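You operate a simulated robot arm through the tools that you are given. There is no shell and no other tool.

The job below is to be done with a simulated robot arm. You get a single attempt, and the scene is never put back.

## Task
Check the green finished cap's height. Over 45 mm goes in the rework bin, else back in its well.
Fine: swing the gauge arm aside again.
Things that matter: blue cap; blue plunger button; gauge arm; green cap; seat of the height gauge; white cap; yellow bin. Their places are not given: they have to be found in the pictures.

Only the result counts: the job must be done as asked and must still hold three seconds after the hand-in. Knocking over, shifting, dropping, spilling or breaking anything else fails it. Lids that push on must go on centred and level and be pressed home; caps that screw on are set level and turned clockwise until they are tight.

## Robot
A 7-joint arm with a two-finger parallel gripper, fixed in place. Base frame: the origin is on the floor under the middle of its stand, x ahead of it, y to its left, z up; the work surface is at about z = 860. Readings come in mm, degrees, newtons and seconds.
It reaches about 1372 mm from its shoulder. Its first joint turns from -149.0 to 149.0 degrees. Payload 3.43 kg.
Tool frame: the origin (TCP) lies between the finger pads and is the grasp point; the fingertips stand 30 mm ahead of it; z points along the fingers, y is the line along which they close. The gripper opens to 94 mm. The fingers are 28 mm wide and 10 mm thick; the gripper's body (50 by 96 mm) begins 55 mm behind the TCP.
Orientation is that of the tool frame in the base frame, as a unit quaternion [x, y, z, w]. With the fingers straight down and closing along the base's y, the tool's x points along the base's -x, its y along +y and its z along -z.

## Interface
- The arm moves only by the tool apply_moves. Its argument "steps" is a list of rows, each a list of 7 numbers: the finger opening in m, from 0 to 0.094, then the shift along the base's x, y, z in m, then the turn, a rotation vector about the base's x, y, z in degrees. In form: [[hand, x, y, z, wx, wy, wz], ...]. A call has 1 to 20 rows; each row shifts and turns the commanded pose from where the row before left it. Each row takes 0.2 s and may step no farther than 50 mm and 8.6 degrees from the row before; otherwise, or with a gripper value out of range, the whole call is refused. A pose out of reach is approached as far as the arm can. The call stops where the force on the tool passes 40 N (or 10 N more than at its start, if that is more) or the arm is blocked; 0.2 s more then pass. Each finger travels about 45 mm/s and halts on what it meets, pressing with about 20 N; the grip force reading is that of the motor and also rises with nothing between the fingers. The clock runs only during rows and for 0.2 s after the last one: add rows that do not move to give the fingers time. It gives the time, the measured TCP pose, the force on the tool (base axes), the opening and the grip force at its end, in the units of the frame above (readings bear some noise), with the torque about the TCP (base axes, N m) and any sound that the robot's microphone picked up.
- Cameras (640 x 400 px; columns grow to the right, rows downward): "scene" is fixed at [214.6, -502.1, 1601.1]; the picture's right is [0.55, -0.84, 0.00], its down [-0.43, -0.28, -0.86] and it looks along [0.72, 0.47, -0.51] (base axes); focal length 357 px, centre (320, 200). "wrist" rides on the gripper at [76, 14, -102] in the tool frame; the picture's right is [-0.18, 0.98, 0.00], its down [-0.75, -0.14, -0.64] and it looks along [-0.63, -0.12, 0.77] (tool axes); focal length 243 px, centre (320, 200).
- capture(camera): a new picture of that camera. It takes no simulated time.
- measure_at(camera, pixels): there is no depth. For up to 12 entries [column, row, z] of the newest picture of that camera ("zoom" is the newest enlarged one), the place [x, y] in the base frame at which the ray of that pixel passes the height z, good to about 3 mm, but the place of the scene camera against the robot may be out by one fixed shift of up to 12 mm in any direction. It takes no simulated time.
- inspect(camera, box): a new picture of the part [left, top, right, bottom] of that camera's present view, enlarged. It takes no simulated time.
- finish_job(): hands the job in; it is judged then, once.

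Leave the gripper open and the arm clear of the work at the hand-in unless told otherwise.

The tools are called after "Request:" as a command line: name --pt "numbers of a row" for each row, then --argument value for the rest, lists and objects as JSON in quotes. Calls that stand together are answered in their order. apply_moves: Moves the arm, as the interface text tells. Its arguments: {"type":"object","properties":{"steps":{"type":"array","items":{"type":"array","items":{"type":"number"}}}},"required":["steps"]} The other tools are called the same way: capture (camera) takes a picture; measure_at (camera, pixels) gives the place at which the rays of pixels pass given heights; inspect (camera, box) takes an enlarged picture of a part of a camera's view; finish_job () hands the job in.

At the start:

```text
clock: 0.0
tcp_pos: [975.9, 158.4, 1158.6]
tool_rot: [0.001, 1.0, 0.0, 0.0]
contact_force: [-1.0, -0.3, 0.2]
ft_torque: [0.01, 0.02, -0.01]
opening: 94.2
gripper_force: 0.1
```

scene: 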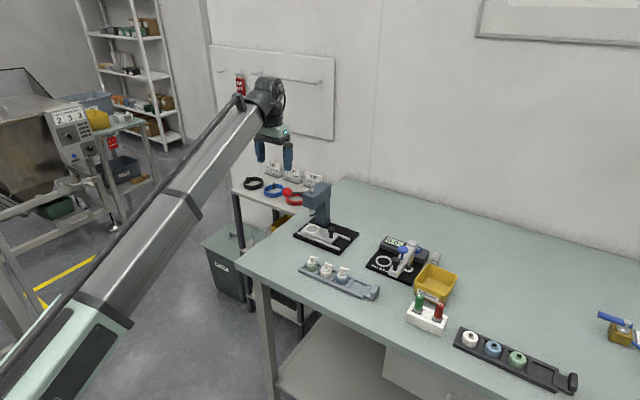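
wrist: 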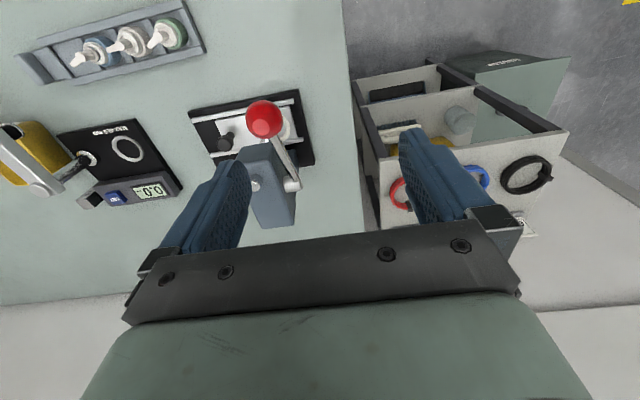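

I see the table with several devices: a tray with three pipetted caps at about (335,275), a lever press near (320,230), the gauge with display near (400,255), a yellow bin near (435,283), and a dark rack with three round caps near (500,350). I will enlarge those areas first.

Request:
inspect --camera "scene" --box '[340, 220, 480, 308]'

Request:
inspect --camera "scene" --box '[440, 310, 600, 400]'

Request:
inspect --camera "scene" --box '[270, 220, 400, 305]'

Request:
inspect --camera "wrist" --box '[0, 0, 340, 220]'

```text
4.55 times, centred on (410, 264) of scene
```

zoom: 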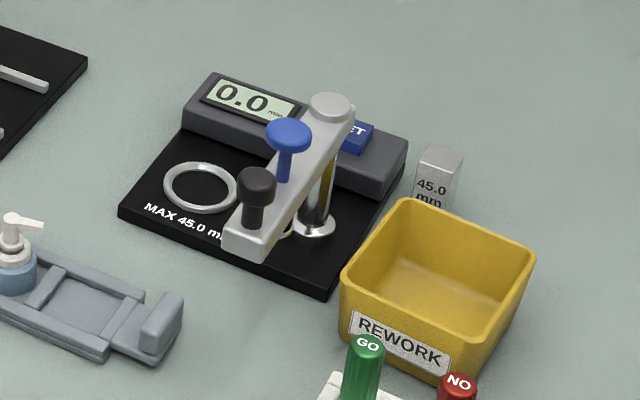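

```text
4.00 times, centred on (520, 355) of scene
```

zoom: 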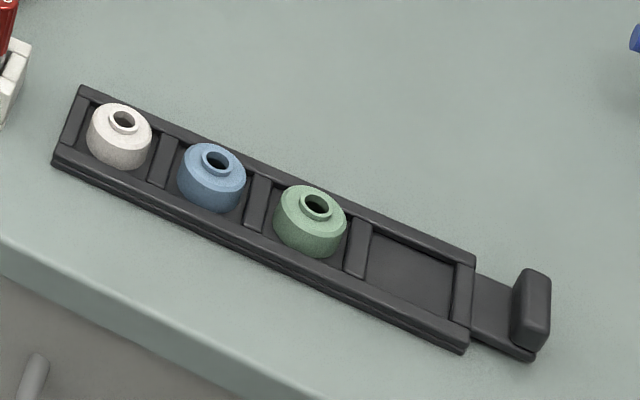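

```text
4.71 times, centred on (335, 262) of scene
```

zoom: 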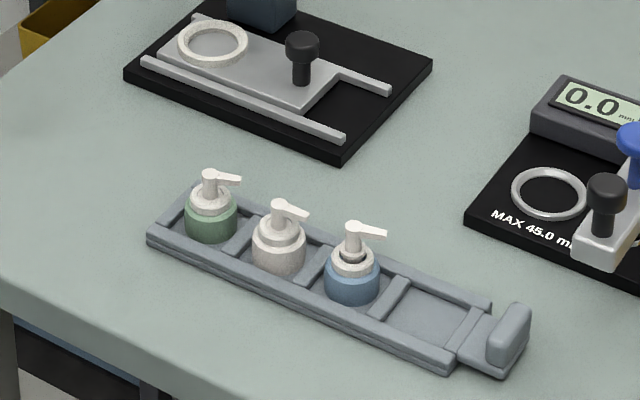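

```text
1.82 times, centred on (170, 110) of wrist
```

zoom: 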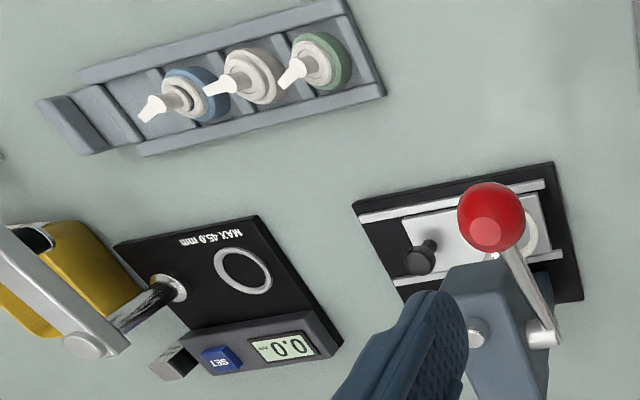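

The light grey tray holds the finished caps (with pump tops), green one leftmost in the scene view, and the dark rack holds bare caps. The gauge shows 0.0, its arm stands aside with a black knob and a blue plunger button; the seat ring is at zoom (243,270). I measure rough places from the wrist picture (full-picture pixels).

Request:
measure_at --camera "zoom" --pixels '[[318, 60, 890], [312, 60, 900], [285, 78, 920], [250, 78, 890], [185, 95, 890], [243, 270, 870], [165, 288, 870], [85, 345, 960], [285, 348, 880], [220, 358, 880], [170, 365, 890], [360, 10, 870]]'

Request:
capture --camera "wrist"

```text
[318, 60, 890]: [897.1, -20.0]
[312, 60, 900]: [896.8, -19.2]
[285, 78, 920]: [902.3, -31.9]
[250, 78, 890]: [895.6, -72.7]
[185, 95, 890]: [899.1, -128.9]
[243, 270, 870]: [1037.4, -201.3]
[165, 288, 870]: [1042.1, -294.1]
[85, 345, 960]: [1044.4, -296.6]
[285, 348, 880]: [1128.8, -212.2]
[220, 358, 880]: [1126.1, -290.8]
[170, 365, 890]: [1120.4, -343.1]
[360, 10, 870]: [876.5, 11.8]
```

```text
taken
```

wrist: 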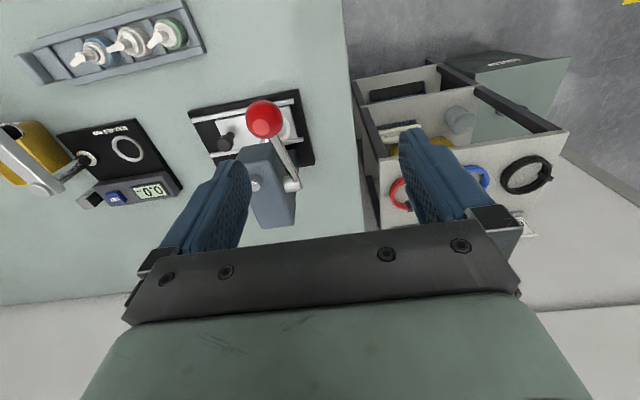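

The finished green cap is near (897,-20), the seat ring near (1037,-201), the gauge post near (1042,-294). I move back and to the right at the same height to look at both from closer in.

Request:
apply_moves --pt "0.094 -0.029 -0.033 0 0 0 0" --pt "0.094 -0.029 -0.033 0 0 0 0" --pt "0.094 -0.029 -0.033 0 0 0 0" --pt "0.094 -0.029 -0.033 0 0 0 0" --pt "0.094 -0.029 -0.033 0 0 0 0" --pt "0.094 -0.029 -0.033 0 0 0 0" --pt "0.094 0 0 0 0 0 0"

Request:
capture --camera "wrist"

Request:
capture --camera "scene"

```text
clock: 1.3
tcp_pos: [828.8, -8.7, 1159.0]
tool_rot: [0.002, 1.0, 0.001, 0.005]
contact_force: [2.2, -3.7, -4.2]
ft_torque: [0.4, -0.03, 0.27]
opening: 94.1
gripper_force: 0.1
stopped in row 6: the force on the tool passed its limit at 52 N (the readings are from after the stop); the commanded pose is now the measured one
```

```text
taken
```

wrist: 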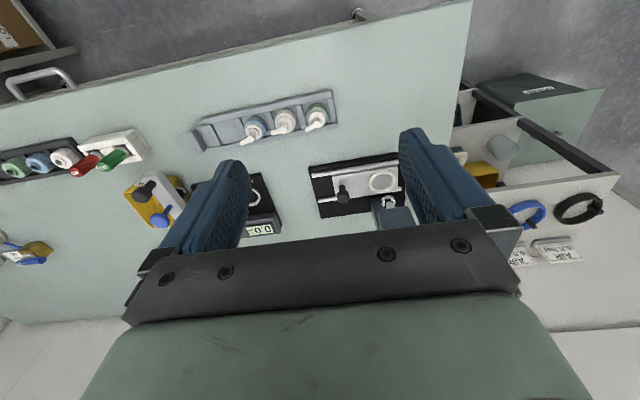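

```text
taken
```

scene: 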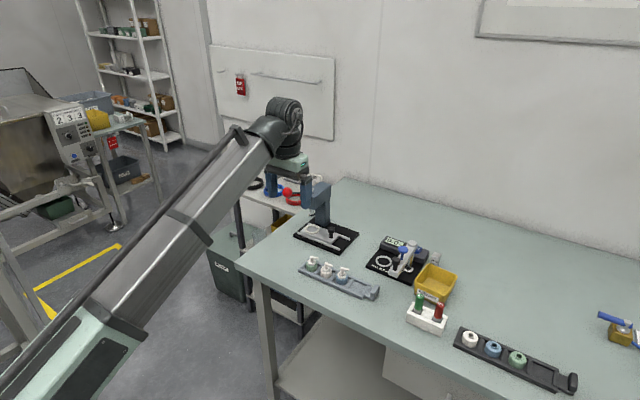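

The move stopped in row 6 with a force spike at (829,-9,1159), in what looks like free air. I look closer at the gripper surroundings to see whether anything was touched.

Request:
inspect --camera "scene" --box '[220, 80, 400, 300]'

Request:
apply_moves --pt "0.094 0 0 0 0 0 0" --pt "0.094 0 0 0 0 0 0"

```text
1.82 times, centred on (310, 190) of scene
```

zoom: 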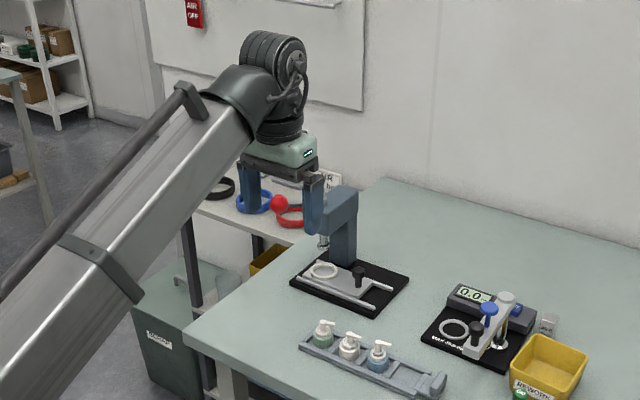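

```text
clock: 1.9
tcp_pos: [829.4, -8.7, 1159.1]
tool_rot: [0.004, 1.0, 0.002, 0.004]
contact_force: [2.3, -3.1, -7.2]
ft_torque: [0.29, -0.21, 0.21]
opening: 93.9
gripper_force: 0.0
```

The picture shows nothing under the gripper, but the force reading still holds about 8 N. I back off a little toward +x/+y to see whether it vanishes.

Request:
apply_moves --pt "0.094 0.015 0.015 0 0 0 0" --pt "0.094 0.015 0.015 0 0 0 0" --pt "0.094 0 0 0 0 0 0" --pt "0.094 0 0 0 0 0 0"

```text
clock: 2.9
tcp_pos: [860.9, 20.3, 1160.0]
tool_rot: [0.003, 1.0, 0.001, 0.004]
contact_force: [-1.1, 0.8, -0.5]
ft_torque: [0.04, 0.01, 0.02]
opening: 93.9
gripper_force: 0.0
```

The force is gone, and the torque pointed to a contact about 60 mm behind and 100 mm above the TCP, so it was the camera/gripper body against the arm's own forearm, not an object. I will stay farther out or lower. Next I go down to about z=1060 and over the finished-cap tray to look closely.

Request:
apply_moves --pt "0.094 0 -0.005 -0.025 0 0 0" --pt "0.094 0 -0.005 -0.025 0 0 0" --pt "0.094 0 -0.005 -0.025 0 0 0" --pt "0.094 0 -0.005 -0.025 0 0 0" --pt "0.094 0 0 0 0 0 0"

Request:
capture --camera "wrist"

Request:
inspect --camera "wrist" --box '[160, 60, 400, 210]'

```text
clock: 4.1
tcp_pos: [859.3, 1.5, 1058.5]
tool_rot: [0.003, 1.0, 0.001, 0.004]
contact_force: [-0.1, 0.0, 0.1]
ft_torque: [-0.03, 0.03, 0.02]
opening: 94.2
gripper_force: 0.1
```

```text
taken
```

wrist: 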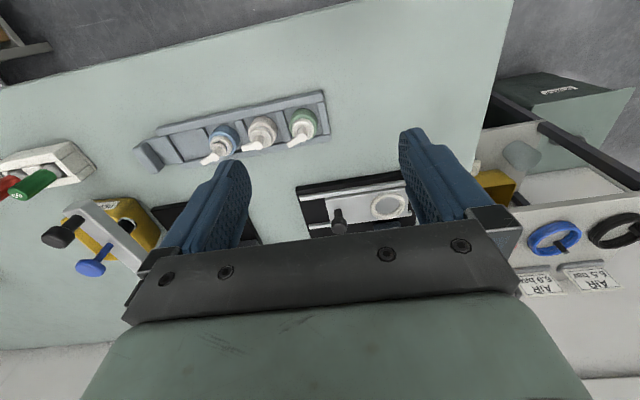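

```text
2.67 times, centred on (280, 135) of wrist
```

zoom: 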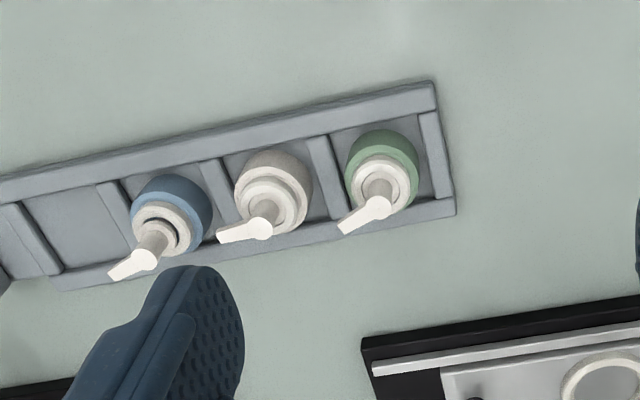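

The green finished cap is at zoom (382,170), with its pump spout pointing to lower left in the picture. I measure its features and the tray edges at several heights.

Request:
measure_at --camera "zoom" --pixels '[[382, 170, 880], [382, 170, 900], [382, 170, 920], [378, 205, 920], [378, 205, 940], [432, 82, 870], [455, 213, 870], [432, 82, 880], [455, 213, 880], [318, 135, 870], [340, 218, 870], [343, 230, 930]]'

Request:
inspect --camera "scene" --box '[295, 245, 345, 285]'

```text
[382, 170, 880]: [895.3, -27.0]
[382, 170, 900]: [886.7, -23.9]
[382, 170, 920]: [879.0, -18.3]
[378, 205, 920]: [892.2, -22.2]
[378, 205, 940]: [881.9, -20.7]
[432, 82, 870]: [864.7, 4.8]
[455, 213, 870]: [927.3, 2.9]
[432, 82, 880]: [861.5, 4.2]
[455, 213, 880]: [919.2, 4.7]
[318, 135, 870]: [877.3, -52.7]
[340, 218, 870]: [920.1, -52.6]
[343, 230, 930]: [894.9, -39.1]
```

```text
10.00 times, centred on (320, 265) of scene
```

zoom: 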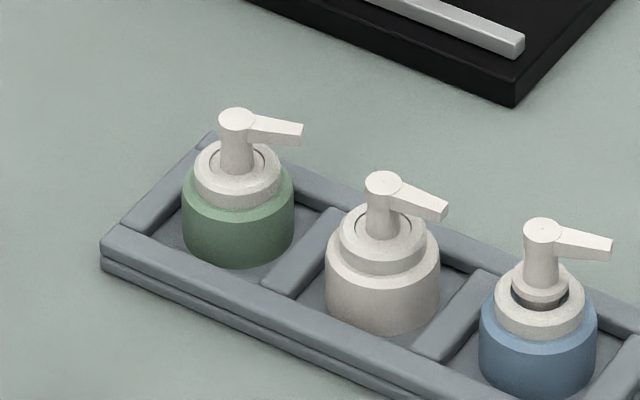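

The cap is about 34 mm in diameter, and its spout points mainly toward -y, so I will have to grip it along x. Before that I look at the gauge up close: I move to about (920,-205,1085), slowly.

Request:
apply_moves --pt "0.094 0.005 -0.02 0.005 0 0 0" --pt "0.094 0.006 -0.02 0.005 0 0 0" --pt "0.094 0.006 -0.02 0.005 0 0 0" --pt "0.094 0.006 -0.02 0.005 0 0 0" --pt "0.094 0.006 -0.02 0.005 0 0 0" --pt "0.094 0.006 -0.02 0 0 0 0" --pt "0.094 0.006 -0.02 0 0 0 0" --pt "0.094 0.006 -0.02 0 0 0 0" --pt "0.094 0.006 -0.02 0 0 0 0" --pt "0.094 0.006 -0.02 0 0 0 0" --pt "0.094 0 0 0 0 0 0"

Request:
capture --camera "wrist"

Request:
inspect --camera "wrist" --box '[170, 60, 410, 210]'

```text
clock: 6.5
tcp_pos: [918.8, -199.0, 1085.1]
tool_rot: [0.004, 1.0, 0.001, 0.004]
contact_force: [-0.1, -0.4, -0.1]
ft_torque: [-0.01, 0.0, 0.02]
opening: 93.9
gripper_force: 0.1
```

```text
taken
```

wrist: 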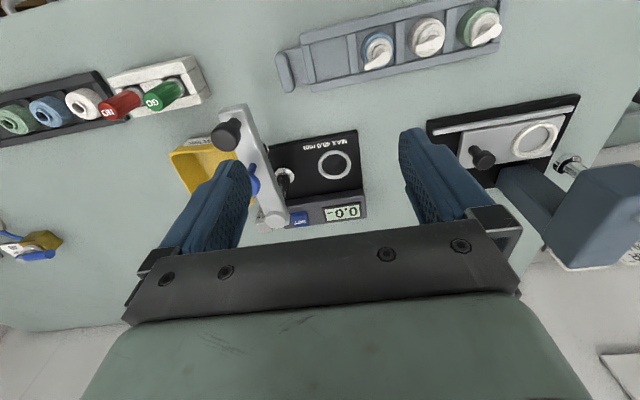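

```text
2.67 times, centred on (290, 135) of wrist
```

zoom: 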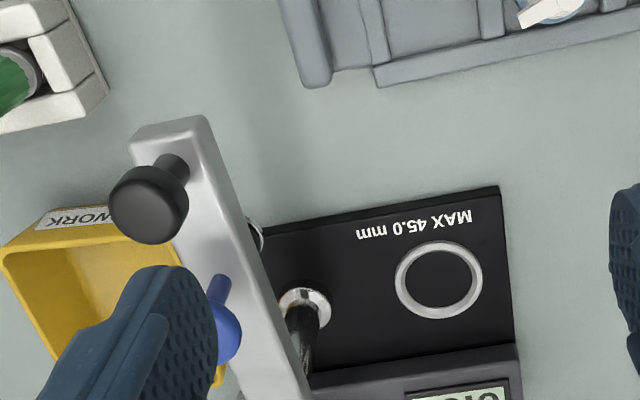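

I see the gauge well: arm end at full-picture (235,115), black knob (227,135), blue button (253,185) half behind the finger, pivot (272,218). I shift 60 mm further to -y for an unobstructed view and a second baseline.

Request:
measure_at --camera "zoom" --pixels '[[438, 280, 868], [302, 303, 868], [150, 200, 960], [150, 200, 1000], [168, 128, 950], [168, 128, 970], [500, 187, 868], [515, 350, 868], [225, 325, 960], [225, 325, 1000], [262, 235, 900], [262, 235, 930]]'

Request:
apply_moves --pt "0.094 0 -0.02 0.005 0 0 0" --pt "0.094 0 -0.02 0.005 0 0 0" --pt "0.094 0 -0.02 0.005 0 0 0" --pt "0.094 0 -0.02 0 0 0 0" --pt "0.094 0 0 0 0 0 0" --pt "0.094 0 0 0 0 0 0"

Request:
capture --camera "wrist"

Request:
inspect --camera "wrist" --box '[210, 80, 410, 230]'

```text
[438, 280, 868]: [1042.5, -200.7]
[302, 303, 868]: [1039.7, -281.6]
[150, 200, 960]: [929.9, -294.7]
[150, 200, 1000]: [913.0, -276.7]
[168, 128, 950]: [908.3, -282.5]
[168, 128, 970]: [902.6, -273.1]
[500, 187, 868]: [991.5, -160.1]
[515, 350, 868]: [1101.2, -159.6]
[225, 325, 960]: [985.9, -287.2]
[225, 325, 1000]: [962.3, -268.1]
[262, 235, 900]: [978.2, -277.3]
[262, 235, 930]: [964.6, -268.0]
```

```text
clock: 7.9
tcp_pos: [918.3, -278.7, 1097.2]
tool_rot: [0.004, 1.0, 0.001, 0.004]
contact_force: [-0.1, 0.0, 0.4]
ft_torque: [0.02, -0.01, 0.0]
opening: 93.9
gripper_force: 0.0
```

```text
taken
```

wrist: 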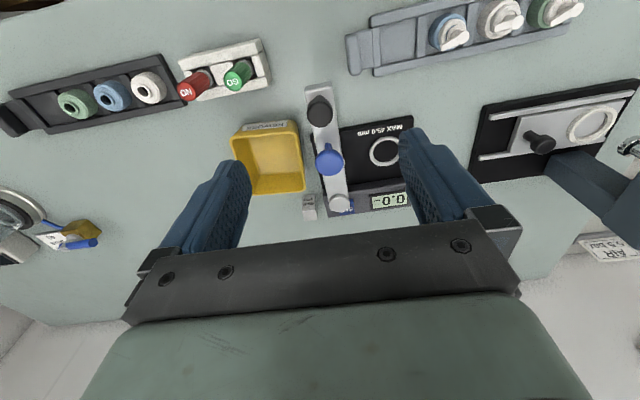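

```text
2.67 times, centred on (310, 155) of wrist
```

zoom: 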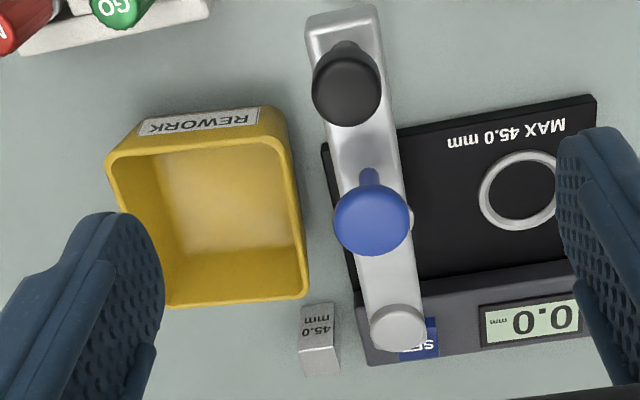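

The whole arm is now visible: black knob zoom (347,92), blue button (371,220), pivot cap (397,327), seat ring (525,190), bin (205,210). I measure these at two heights each to triangulate with the previous view.

Request:
measure_at --camera "zoom" --pixels '[[347, 92, 960], [347, 92, 1000], [371, 220, 960], [371, 220, 1000], [397, 327, 940], [397, 327, 980], [342, 18, 940], [342, 18, 970], [525, 190, 868], [205, 140, 920], [205, 300, 920], [295, 220, 920]]'

Request:
inspect --camera "scene" --box '[360, 230, 440, 290]'

```text
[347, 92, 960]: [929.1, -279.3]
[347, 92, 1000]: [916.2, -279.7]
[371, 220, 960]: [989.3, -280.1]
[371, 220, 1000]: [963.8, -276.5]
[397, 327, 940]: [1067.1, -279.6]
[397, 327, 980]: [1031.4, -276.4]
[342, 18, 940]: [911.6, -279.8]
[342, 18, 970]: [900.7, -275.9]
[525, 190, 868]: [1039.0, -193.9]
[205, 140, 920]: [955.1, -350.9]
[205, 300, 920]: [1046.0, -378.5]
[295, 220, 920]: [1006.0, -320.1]
```

```text
6.67 times, centred on (400, 260) of scene
```

zoom: 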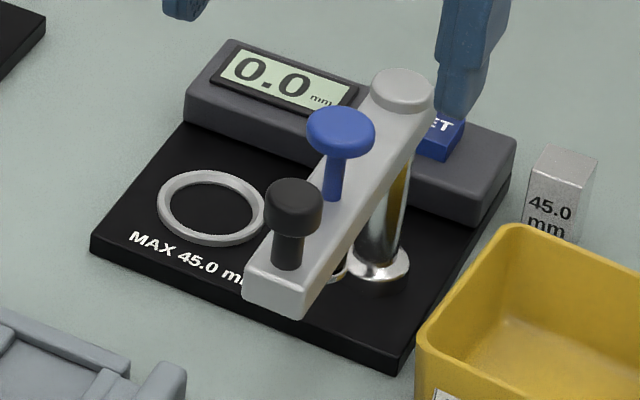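

Triangulated: pivot ≈(1040,-280), arm lies along -x at z≈965 with its end at x≈902, black knob ≈(914,-279, top ≈1000), blue button ≈(960,-278, ≈1005), seat ring ≈(1040,-198). The arm must swing 90° clockwise (seen from above) to stand over the seat. First I fetch the cap: I go back above the tray while turning the tool by -90° about z so that the fingers close along x.

Request:
apply_moves --pt "0.094 -0.0015 0.0225 0 0 0 -8.2" --pt "0.094 -0.0015 0.0225 0 0 0 -8.2" --pt "0.094 -0.0015 0.0225 0 0 0 -8.2" --pt "0.094 -0.0015 0.0225 0 0 0 -8.2" --pt "0.094 -0.0015 0.0225 0 0 0 -8.2" --pt "0.094 -0.0015 0.0225 0 0 0 -8.2" --pt "0.094 -0.0015 0.0225 0 0 0 -8.2" --pt "0.094 -0.0015 0.0225 0 0 0 -8.2" --pt "0.094 -0.0015 0.0225 0 0 0 -8.2" --pt "0.094 -0.0015 0.0225 0 0 0 -8.2" --pt "0.094 -0.0015 0.0225 0 0 0 -8" --pt "0.094 0 0 0 0 0 0" --pt "0.094 0 0 0 0 0 0"

Request:
capture --camera "wrist"

Request:
capture --camera "scene"

```text
clock: 10.7
tcp_pos: [902.4, -31.0, 1100.0]
tool_rot: [0.71, 0.705, -0.002, 0.004]
contact_force: [-0.1, 0.1, -0.2]
ft_torque: [-0.01, 0.01, 0.0]
opening: 93.8
gripper_force: 0.1
```

```text
taken
```

wrist: 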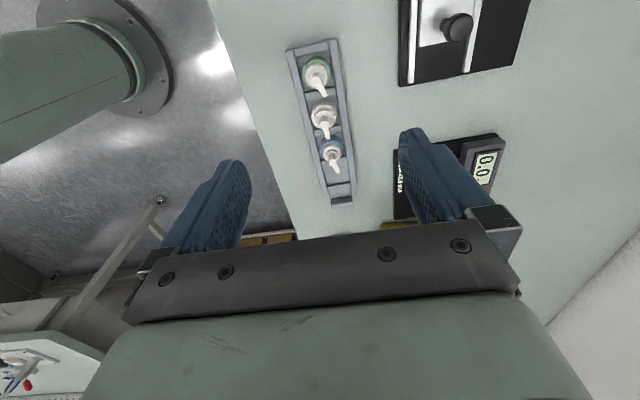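

```text
taken
```

scene: 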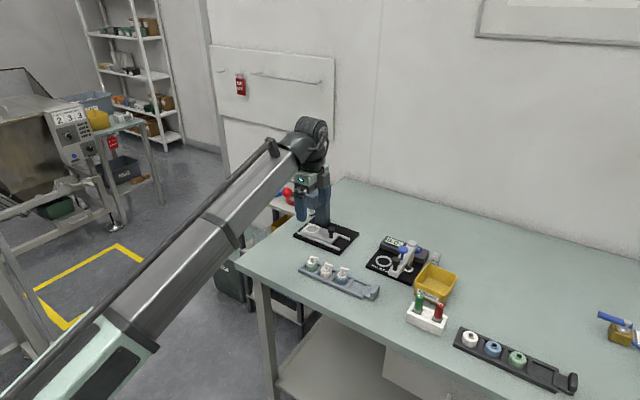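

The tool is turned, and the tray is well in view between the fingers, green cap at (318,72). I correct the half-degree tilt and enlarge the view for precise measurement.

Request:
apply_moves --pt "0.094 -0.005 0.005 -0.02 0.45 0.15 0" --pt "0.094 0 0 -0.02 0 0 0" --pt "0.094 0 0 0 0 0 0" --pt "0.094 0 0 0 0 0 0"

Request:
capture --camera "wrist"

Request:
inspect --camera "wrist" --box '[250, 10, 410, 110]'

```text
clock: 11.7
tcp_pos: [897.3, -26.1, 1057.8]
tool_rot: [0.709, 0.705, -0.001, 0.0]
contact_force: [0.2, 0.5, -0.3]
ft_torque: [0.0, 0.01, 0.03]
opening: 94.1
gripper_force: 0.0
```

```text
taken
```

wrist: 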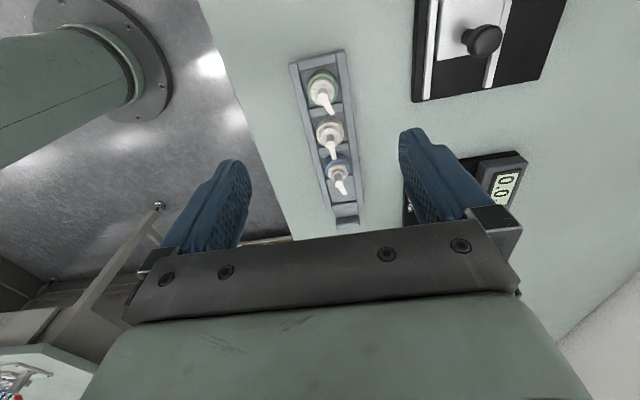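

```text
4.00 times, centred on (330, 60) of wrist
```

zoom: 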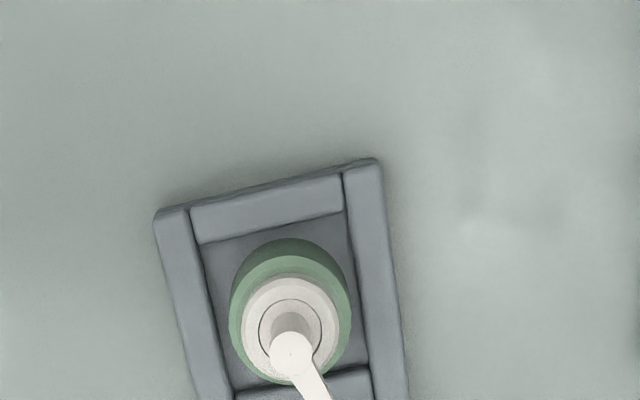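

I measure the tray end corners, well edges and cap outline in this enlarged view.

Request:
measure_at --camera "zoom" --pixels '[[155, 212, 872], [380, 160, 872], [200, 240, 872], [345, 212, 872], [231, 318, 882], [351, 312, 882], [290, 240, 884], [290, 350, 905], [243, 323, 890], [340, 318, 890], [205, 245, 864], [350, 218, 864]]'

Request:
inspect --camera "wrist" --box '[270, 40, 390, 115]'

```text
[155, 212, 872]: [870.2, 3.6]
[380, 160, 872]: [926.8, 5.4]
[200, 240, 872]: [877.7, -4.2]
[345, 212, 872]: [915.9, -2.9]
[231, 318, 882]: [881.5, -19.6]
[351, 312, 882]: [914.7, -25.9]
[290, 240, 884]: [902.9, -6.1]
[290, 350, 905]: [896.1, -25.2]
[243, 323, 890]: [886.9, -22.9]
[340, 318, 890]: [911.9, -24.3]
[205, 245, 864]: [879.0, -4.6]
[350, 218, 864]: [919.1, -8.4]
```

```text
5.33 times, centred on (330, 78) of wrist
```

zoom: 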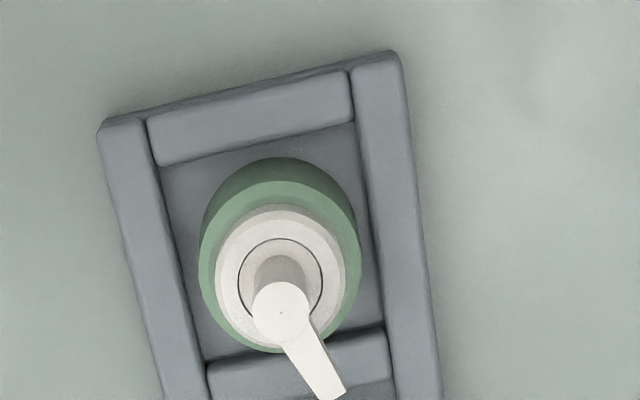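

The tray is aligned with the base axes (x 870–927, end at y≈5) and the cap is near (898,-24). I re-measure the cap's centre and spout tip in the sharper zoom, using its outline (skirt left edge (198,262), right edge (362,250), collar, head).

Request:
measure_at --camera "zoom" --pixels '[[201, 250, 880], [360, 240, 880], [281, 312, 906], [335, 395, 904], [280, 285, 890], [280, 275, 890], [217, 275, 889], [346, 265, 889], [165, 165, 864], [356, 125, 864], [205, 355, 871], [383, 330, 871]]'

```text
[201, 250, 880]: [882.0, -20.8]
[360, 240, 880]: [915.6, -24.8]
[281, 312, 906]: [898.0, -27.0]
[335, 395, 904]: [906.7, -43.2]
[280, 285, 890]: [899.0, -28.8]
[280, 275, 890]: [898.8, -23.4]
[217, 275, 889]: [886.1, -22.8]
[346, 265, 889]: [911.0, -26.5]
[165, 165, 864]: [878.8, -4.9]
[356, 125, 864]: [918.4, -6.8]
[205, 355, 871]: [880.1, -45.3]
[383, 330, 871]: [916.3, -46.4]
```

Cap centre ≈(898.6,-25.3), well centre ≈(898.5,-25.5). I set the opening to 62 mm and descend to z≈930, then check the view.

Request:
apply_moves --pt "0.062 0.0012 0.0008 -0.02 0 0 0" --pt "0.062 0 0 -0.022 0 0 0" --pt "0.062 0 0 -0.022 0 0 0" --pt "0.062 0 0 -0.022 0 0 0" --pt "0.062 0 0 -0.022 0 0 0" --pt "0.062 0 0 -0.02 0 0 0" --pt "0.062 0 0 0 0 0 0" --pt "0.062 0 0 0 0 0 0"

Request:
capture --camera "wrist"

Request:
inspect --camera "scene" --box '[270, 200, 390, 300]'

```text
clock: 13.5
tcp_pos: [897.6, -26.1, 930.5]
tool_rot: [0.71, 0.705, -0.001, 0.0]
contact_force: [-0.3, 0.0, -0.3]
ft_torque: [0.0, -0.05, 0.04]
opening: 61.9
gripper_force: 0.1
```

```text
taken
```

wrist: 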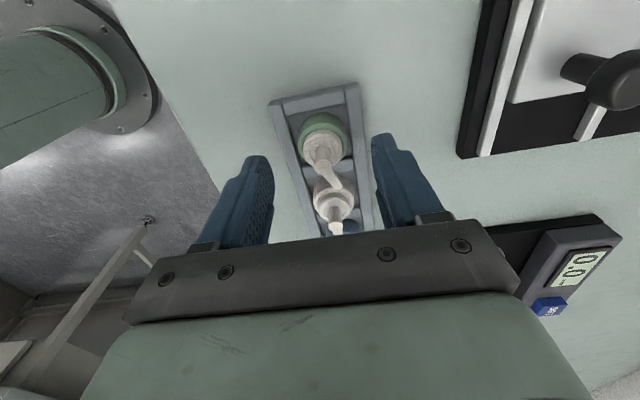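

```text
4.00 times, centred on (330, 250) of scene
```

zoom: 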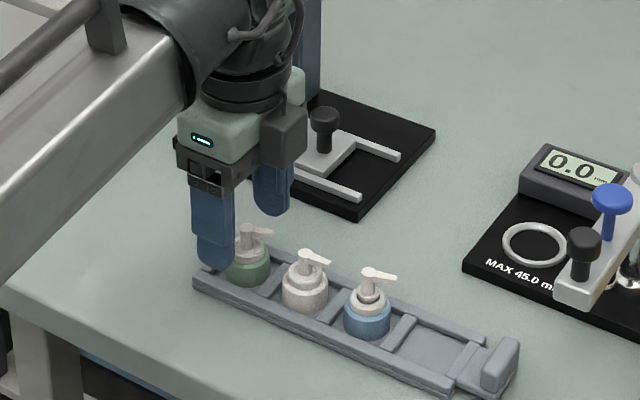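

The cap sits between the fingers. I zoom in to check the centring (finger mid-plane is column 320).

Request:
inspect --camera "wrist" --box '[240, 70, 400, 170]'

```text
4.00 times, centred on (320, 120) of wrist
```

zoom: 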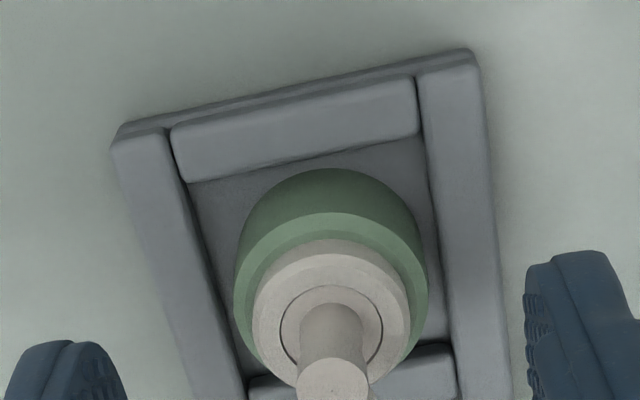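

Request:
measure_at --camera "zoom" --pixels '[[234, 290, 880], [428, 280, 880], [252, 310, 889], [410, 305, 889], [332, 380, 906], [331, 325, 889], [331, 325, 891], [332, 382, 906], [185, 180, 864], [418, 135, 864], [247, 380, 871], [455, 345, 871]]'

```text
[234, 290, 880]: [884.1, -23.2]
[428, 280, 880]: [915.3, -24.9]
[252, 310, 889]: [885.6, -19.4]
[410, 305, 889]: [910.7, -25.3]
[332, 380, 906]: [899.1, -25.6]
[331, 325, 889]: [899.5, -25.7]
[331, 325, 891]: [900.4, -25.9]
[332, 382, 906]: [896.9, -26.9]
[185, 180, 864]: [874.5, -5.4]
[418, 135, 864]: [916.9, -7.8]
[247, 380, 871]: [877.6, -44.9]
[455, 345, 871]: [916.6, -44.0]
```

The cap reads ≈(899,-25.3); I shift 1.4 mm in x and 0.8 mm in y, descend to z≈904.5 (tips ≈874.5, just over the tray rails) and then close.

Request:
apply_moves --pt "0.062 0.0014 0.0008 -0.01 0 0 0" --pt "0.062 0 0 -0.01 0 0 0" --pt "0.062 0 0 -0.006 0 0 0" --pt "0.062 0 0 0 0 0 0" --pt "0.062 0 0 0 0 0 0"

Request:
capture --camera "wrist"

Request:
inspect --camera "scene" --box '[290, 230, 350, 280]'

```text
clock: 14.7
tcp_pos: [900.3, -24.6, 905.1]
tool_rot: [0.71, 0.704, -0.001, 0.0]
contact_force: [0.4, 0.1, -0.3]
ft_torque: [0.0, 0.02, -0.01]
opening: 61.8
gripper_force: 0.1
```

```text
taken
```

wrist: 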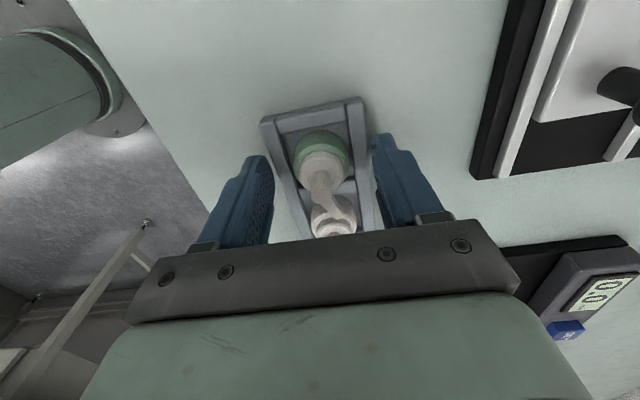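

```text
8.00 times, centred on (320, 255) of scene
```

zoom: 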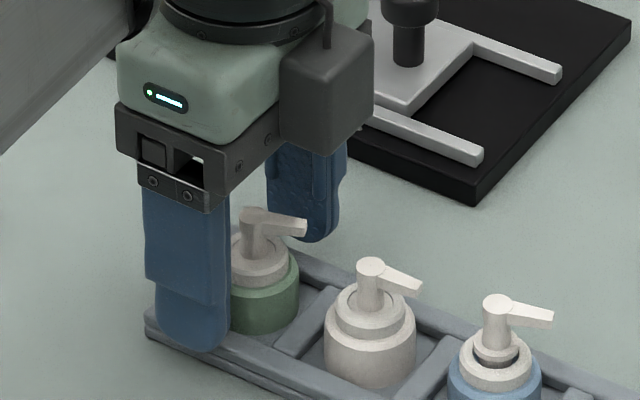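

The fingers straddle the cap and are clear of the rails. I close on the skirt.

Request:
apply_moves --pt "0.045 0 0 0 0 0 0" --pt "0.036 0 0 0 0 0 0" --pt "0.025 0 0 0 0 0 0" --pt "0.025 0 0 0 0 0 0" --pt "0.025 0 0 0 0 0 0"

Request:
inspect --camera "wrist" --box '[240, 90, 400, 190]'

```text
clock: 15.9
tcp_pos: [899.0, -25.0, 904.8]
tool_rot: [0.71, 0.705, -0.001, 0.0]
contact_force: [0.0, 0.1, 1.0]
ft_torque: [0.01, 0.04, -0.03]
opening: 29.6
gripper_force: 10.4
```

```text
4.00 times, centred on (320, 140) of wrist
```

zoom: 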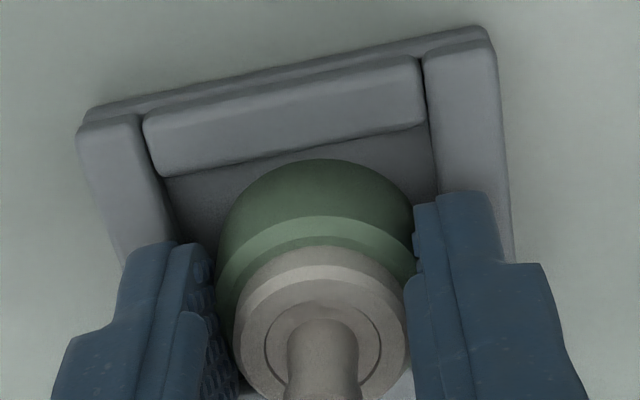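

The fingers met the cap at 29.6 mm opening with 10 N. I tighten the grip a bit more before lifting.

Request:
apply_moves --pt "0.015 0 0 0 0 0 0" --pt "0.01 0 0 0 0 0 0" --pt "0.01 0 0 0 0 0 0"

```text
clock: 16.7
tcp_pos: [898.5, -25.0, 905.2]
tool_rot: [0.709, 0.705, -0.001, 0.0]
contact_force: [0.8, -0.3, 0.7]
ft_torque: [0.0, -0.01, -0.01]
opening: 30.0
gripper_force: 10.1
```

Opening holds at 30.0 mm, so the skirt is 30 mm wide and gripped. I lift slowly by 30 mm and check.

Request:
apply_moves --pt "0.01 0 0 0.004 0 0 0" --pt "0.01 0 0 0.006 0 0 0" --pt "0.01 0 0 0.01 0 0 0" --pt "0.01 0 0 0.01 0 0 0" --pt "0.01 0 0 0.01 0 0 0" --pt "0.01 0 0 0 0 0 0"

Request:
inspect --camera "wrist" --box '[240, 90, 400, 190]'

Request:
inspect --camera "scene" --box '[290, 220, 350, 270]'

```text
clock: 18.1
tcp_pos: [900.3, -24.4, 945.9]
tool_rot: [0.71, 0.705, -0.001, 0.0]
contact_force: [0.7, 0.6, 0.1]
ft_torque: [0.01, 0.03, 0.01]
opening: 29.5
gripper_force: 10.1
```

```text
4.00 times, centred on (320, 140) of wrist
```

zoom: 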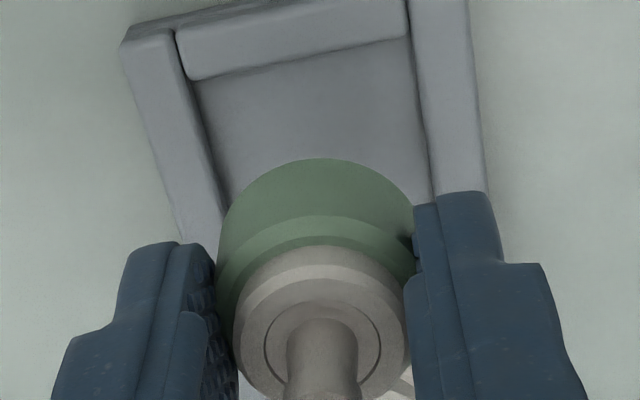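

```text
8.00 times, centred on (320, 245) of scene
```

zoom: 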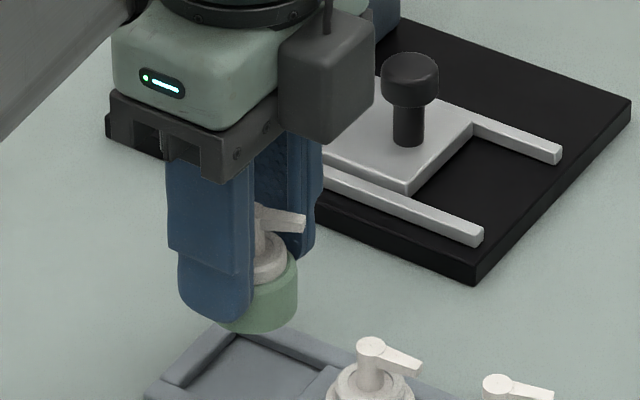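

The cap is lifted cleanly and upright. I raise to about z=1000 and carry it over toward the seat (≈1040,-198), staying above everything, to see the ring from there.

Request:
apply_moves --pt "0.01 0 0 0.018 0 0 0" --pt "0.01 0 0 0.018 0 0 0" --pt "0.01 0 0 0.018 0 0 0" --pt "0.01 0.0117 -0.0144 0 0 0 0" --pt "0.01 0.0117 -0.0144 0 0 0 0" --pt "0.01 0.0117 -0.0144 0 0 0 0" --pt "0.01 0.0117 -0.0144 0 0 0 0" --pt "0.01 0.0117 -0.0144 0 0 0 0" --pt "0.01 0.0117 -0.0144 0 0 0 0" --pt "0.01 0.0117 -0.0144 0 0 0 0" --pt "0.01 0.0117 -0.0144 0 0 0 0" --pt "0.01 0.0117 -0.0144 0 0 0 0" --pt "0.01 0.0117 -0.0144 0 0 0 0" --pt "0.01 0.0117 -0.0144 0 0 0 0" --pt "0.01 0.0117 -0.0144 0 0 0 0" --pt "0.01 0 0 0 0 0 0" --pt "0.01 0 0 0 0 0 0"

Request:
capture --camera "wrist"

Request:
inspect --camera "wrist" --box '[240, 60, 400, 160]'

Request:
capture --camera "scene"

```text
clock: 21.7
tcp_pos: [1039.5, -197.8, 998.4]
tool_rot: [0.71, 0.704, -0.001, 0.001]
contact_force: [-0.2, 0.2, 0.1]
ft_torque: [0.0, 0.01, -0.02]
opening: 29.5
gripper_force: 9.4
```

```text
taken
```

wrist: 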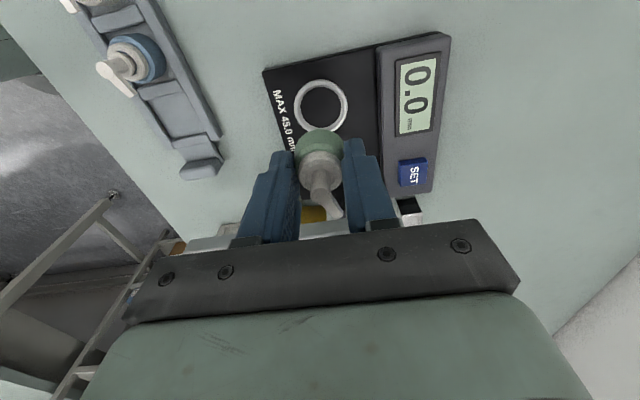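

```text
4.00 times, centred on (320, 110) of wrist
```

zoom: 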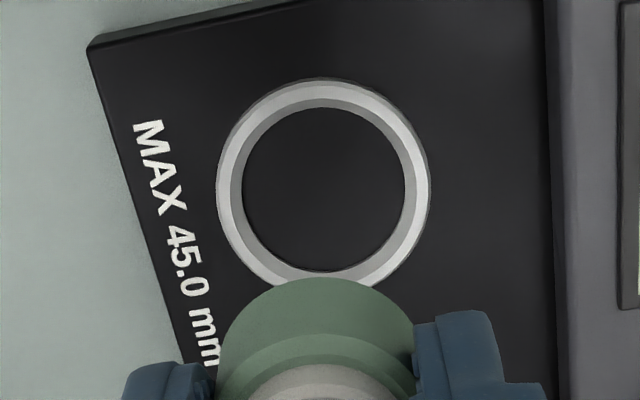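

```text
taken
```

scene: 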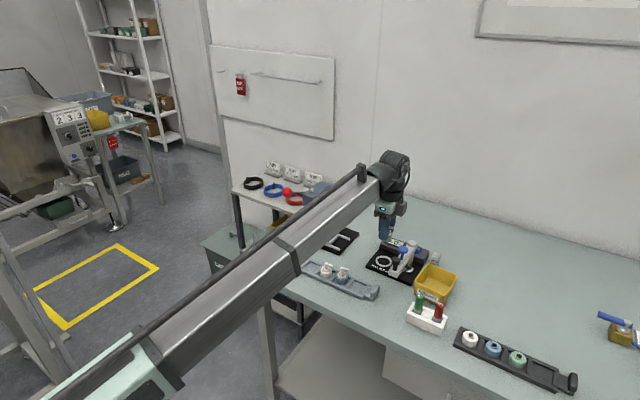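

The seat ring shows in full: outer cols 217–431, rows 80–290, inner hole cols 240–405, rows 108–272. I measure its centre and edges.

Request:
measure_at --camera "zoom" --pixels '[[324, 185, 872], [323, 190, 870], [217, 185, 872], [431, 185, 872], [324, 80, 872], [240, 190, 870], [405, 190, 870], [322, 107, 870], [322, 272, 870], [325, 183, 873], [322, 189, 870], [545, 250, 870]]'

Request:
inspect --camera "scene" --box '[355, 190, 445, 290]'

```text
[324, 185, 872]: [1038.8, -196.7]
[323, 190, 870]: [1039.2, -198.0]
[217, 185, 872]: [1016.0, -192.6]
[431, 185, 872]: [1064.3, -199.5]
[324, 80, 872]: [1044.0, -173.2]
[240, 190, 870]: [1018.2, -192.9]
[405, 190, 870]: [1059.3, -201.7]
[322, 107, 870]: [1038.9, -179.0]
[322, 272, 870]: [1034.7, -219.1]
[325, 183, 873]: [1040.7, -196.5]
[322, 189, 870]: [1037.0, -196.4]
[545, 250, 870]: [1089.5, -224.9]
```

```text
4.00 times, centred on (400, 240) of scene
```

zoom: 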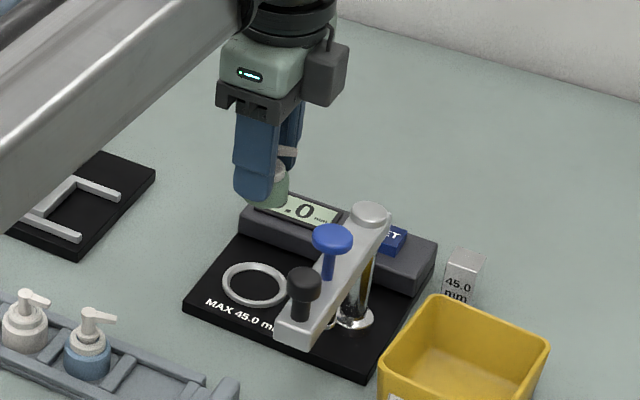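

Seat centre ≈(1039.1,-197.2), and the cap is held almost exactly over it. I descend to about z=922 first.

Request:
apply_moves --pt "0.01 -0.0003 0.0005 -0.02 0 0 0" --pt "0.01 0 0 -0.02 0 0 0" --pt "0.01 0 0 -0.02 0 0 0" --pt "0.01 0 0 -0.016 0 0 0" --pt "0.01 0 0 0 0 0 0" --pt "0.01 0 0 0 0 0 0"

Request:
inspect --camera "wrist" --box '[220, 60, 420, 185]'

Request:
inspect --camera "scene" --box '[360, 210, 430, 270]'

```text
clock: 23.1
tcp_pos: [1040.3, -196.9, 924.4]
tool_rot: [0.711, 0.704, -0.001, -0.001]
contact_force: [0.4, 0.4, 0.3]
ft_torque: [0.01, 0.0, -0.01]
opening: 29.6
gripper_force: 10.4
```

```text
3.20 times, centred on (320, 122) of wrist
```

zoom: 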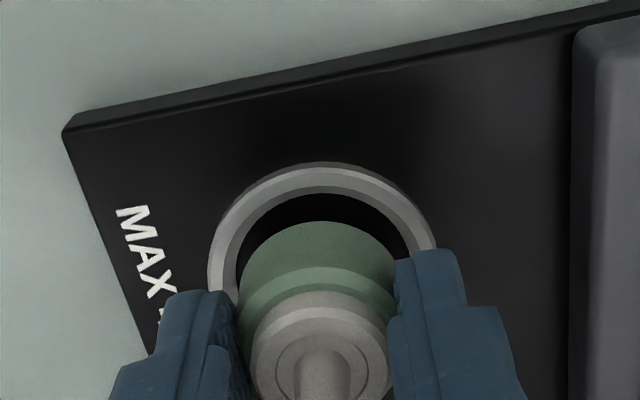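

```text
6.67 times, centred on (395, 240) of scene
```

zoom: 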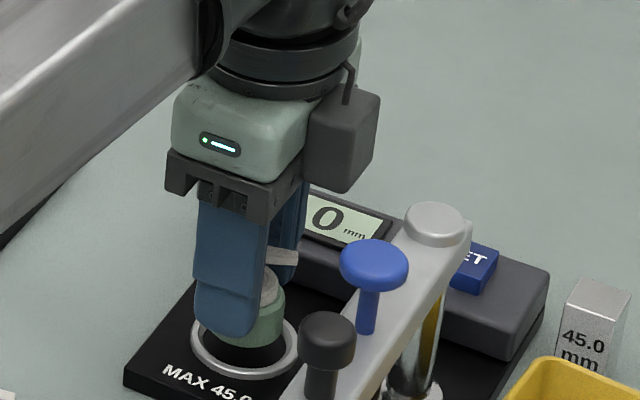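

The cap hangs centred just above the ring. I lower in small steps, watching the vertical force.

Request:
apply_moves --pt "0.01 0 0 -0.003 0 0 0" --pt "0.01 0 0 -0.003 0 0 0" --pt "0.01 0 0 -0.002 0 0 0" --pt "0.01 0 0 0 0 0 0"

Request:
inspect --camera "wrist" --box '[220, 60, 420, 185]'

```text
clock: 24.1
tcp_pos: [1040.0, -197.6, 915.1]
tool_rot: [0.71, 0.705, -0.001, 0.0]
contact_force: [-0.1, 0.0, 0.1]
ft_torque: [0.01, -0.01, 0.01]
opening: 29.8
gripper_force: 10.4
```

```text
3.20 times, centred on (320, 122) of wrist
```

zoom: 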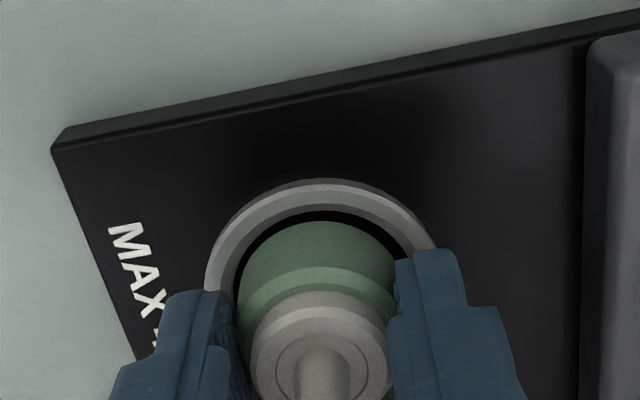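

No contact yet at z=915. I continue in 1 mm steps.

Request:
apply_moves --pt "0.01 0 0 -0.001 0 0 0" --pt "0.01 0 0 -0.001 0 0 0" --pt "0.01 0 0 -0.001 0 0 0" --pt "0.01 0 0 0 0 0 0"

```text
clock: 25.1
tcp_pos: [1038.9, -197.6, 912.8]
tool_rot: [0.71, 0.705, -0.001, 0.0]
contact_force: [0.2, 0.4, 0.3]
ft_torque: [0.0, -0.04, -0.01]
opening: 29.7
gripper_force: 10.0
```

Request:
apply_moves --pt "0.01 0 0 -0.001 0 0 0" --pt "0.01 0 0 -0.001 0 0 0" --pt "0.01 0 0 0 0 0 0"

Request:
inspect --camera "wrist" --box '[220, 60, 420, 185]'

Request:
inspect --camera "scene" --box '[360, 220, 420, 270]'

```text
clock: 25.9
tcp_pos: [1038.7, -197.8, 910.1]
tool_rot: [0.71, 0.705, -0.001, 0.0]
contact_force: [-1.9, -0.1, 3.4]
ft_torque: [0.02, 0.06, 0.0]
opening: 29.7
gripper_force: 9.9
```

```text
3.20 times, centred on (320, 122) of wrist
```

zoom: 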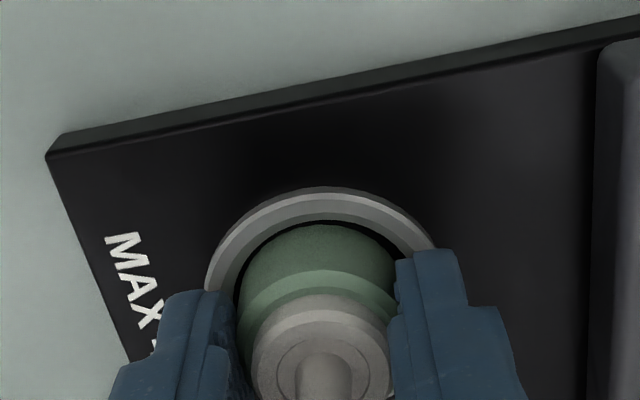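

```text
8.00 times, centred on (390, 245) of scene
```

zoom: 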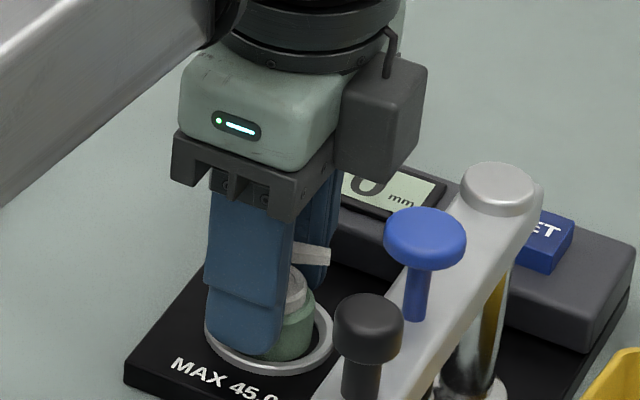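

The force reads 3.4 N upward at z≈910: the cap is down. I open the fingers slowly to 45 mm.

Request:
apply_moves --pt "0.032 0 0 0 0 0 0" --pt "0.036 0 0 0 0 0 0" --pt "0.042 0 0 0 0 0 0" --pt "0.05 0 0 0 0 0 0" --pt "0.05 0 0 0 0 0 0"

Request:
inspect --camera "wrist" --box '[220, 60, 420, 185]'

Request:
inspect --camera "scene" --box '[360, 220, 420, 270]'

```text
clock: 27.1
tcp_pos: [1039.8, -198.2, 909.0]
tool_rot: [0.71, 0.704, -0.001, -0.001]
contact_force: [0.0, 0.1, 0.2]
ft_torque: [0.04, 0.02, -0.03]
opening: 50.1
gripper_force: 0.0
```

```text
3.20 times, centred on (320, 122) of wrist
```

zoom: 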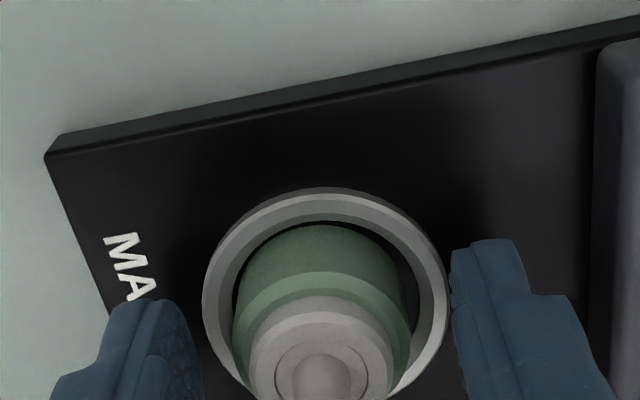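

```text
8.00 times, centred on (390, 245) of scene
```

zoom: 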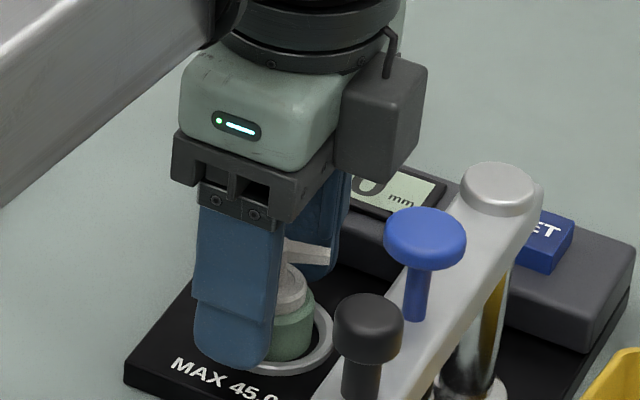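

The cap stands inside the ring, released and upright. I go straight up to clear it.

Request:
apply_moves --pt "0.05 0 0 0.01 0 0 0" --pt "0.05 0 0 0.02 0 0 0" --pt "0.05 0 0 0.025 0 0 0" --pt "0.05 0 0 0.03 0 0 0" --pt "0.05 0 0 0.03 0 0 0" --pt "0.05 0 0 0.03 0 0 0" --pt "0.05 0 0 0.015 0 0 0" --pt "0.05 0 0 0 0 0 0"

Request:
inspect --camera "wrist" --box '[240, 20, 400, 120]'

Request:
inspect --camera "scene" --box '[360, 220, 440, 280]'

```text
clock: 28.9
tcp_pos: [1038.5, -196.2, 1069.5]
tool_rot: [0.709, 0.705, -0.001, 0.0]
contact_force: [-0.6, 0.4, -0.5]
ft_torque: [0.01, -0.06, 0.03]
opening: 49.9
gripper_force: 0.0
```

```text
4.00 times, centred on (320, 70) of wrist
```

zoom: 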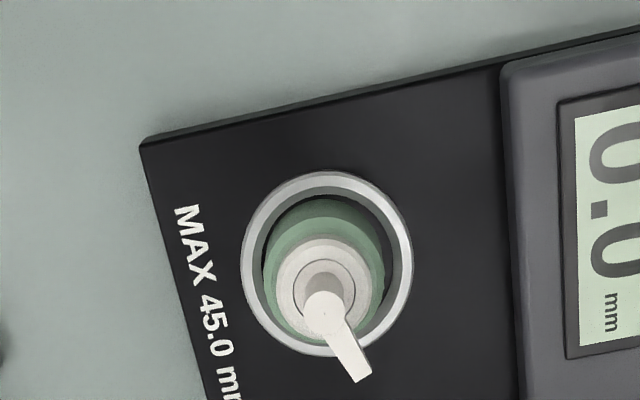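

```text
6.67 times, centred on (400, 250) of scene
```

zoom: 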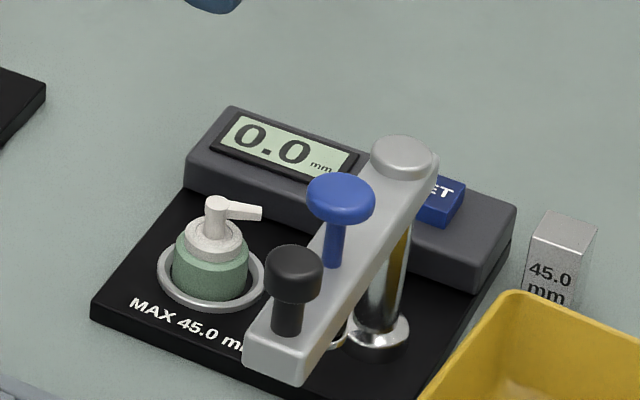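

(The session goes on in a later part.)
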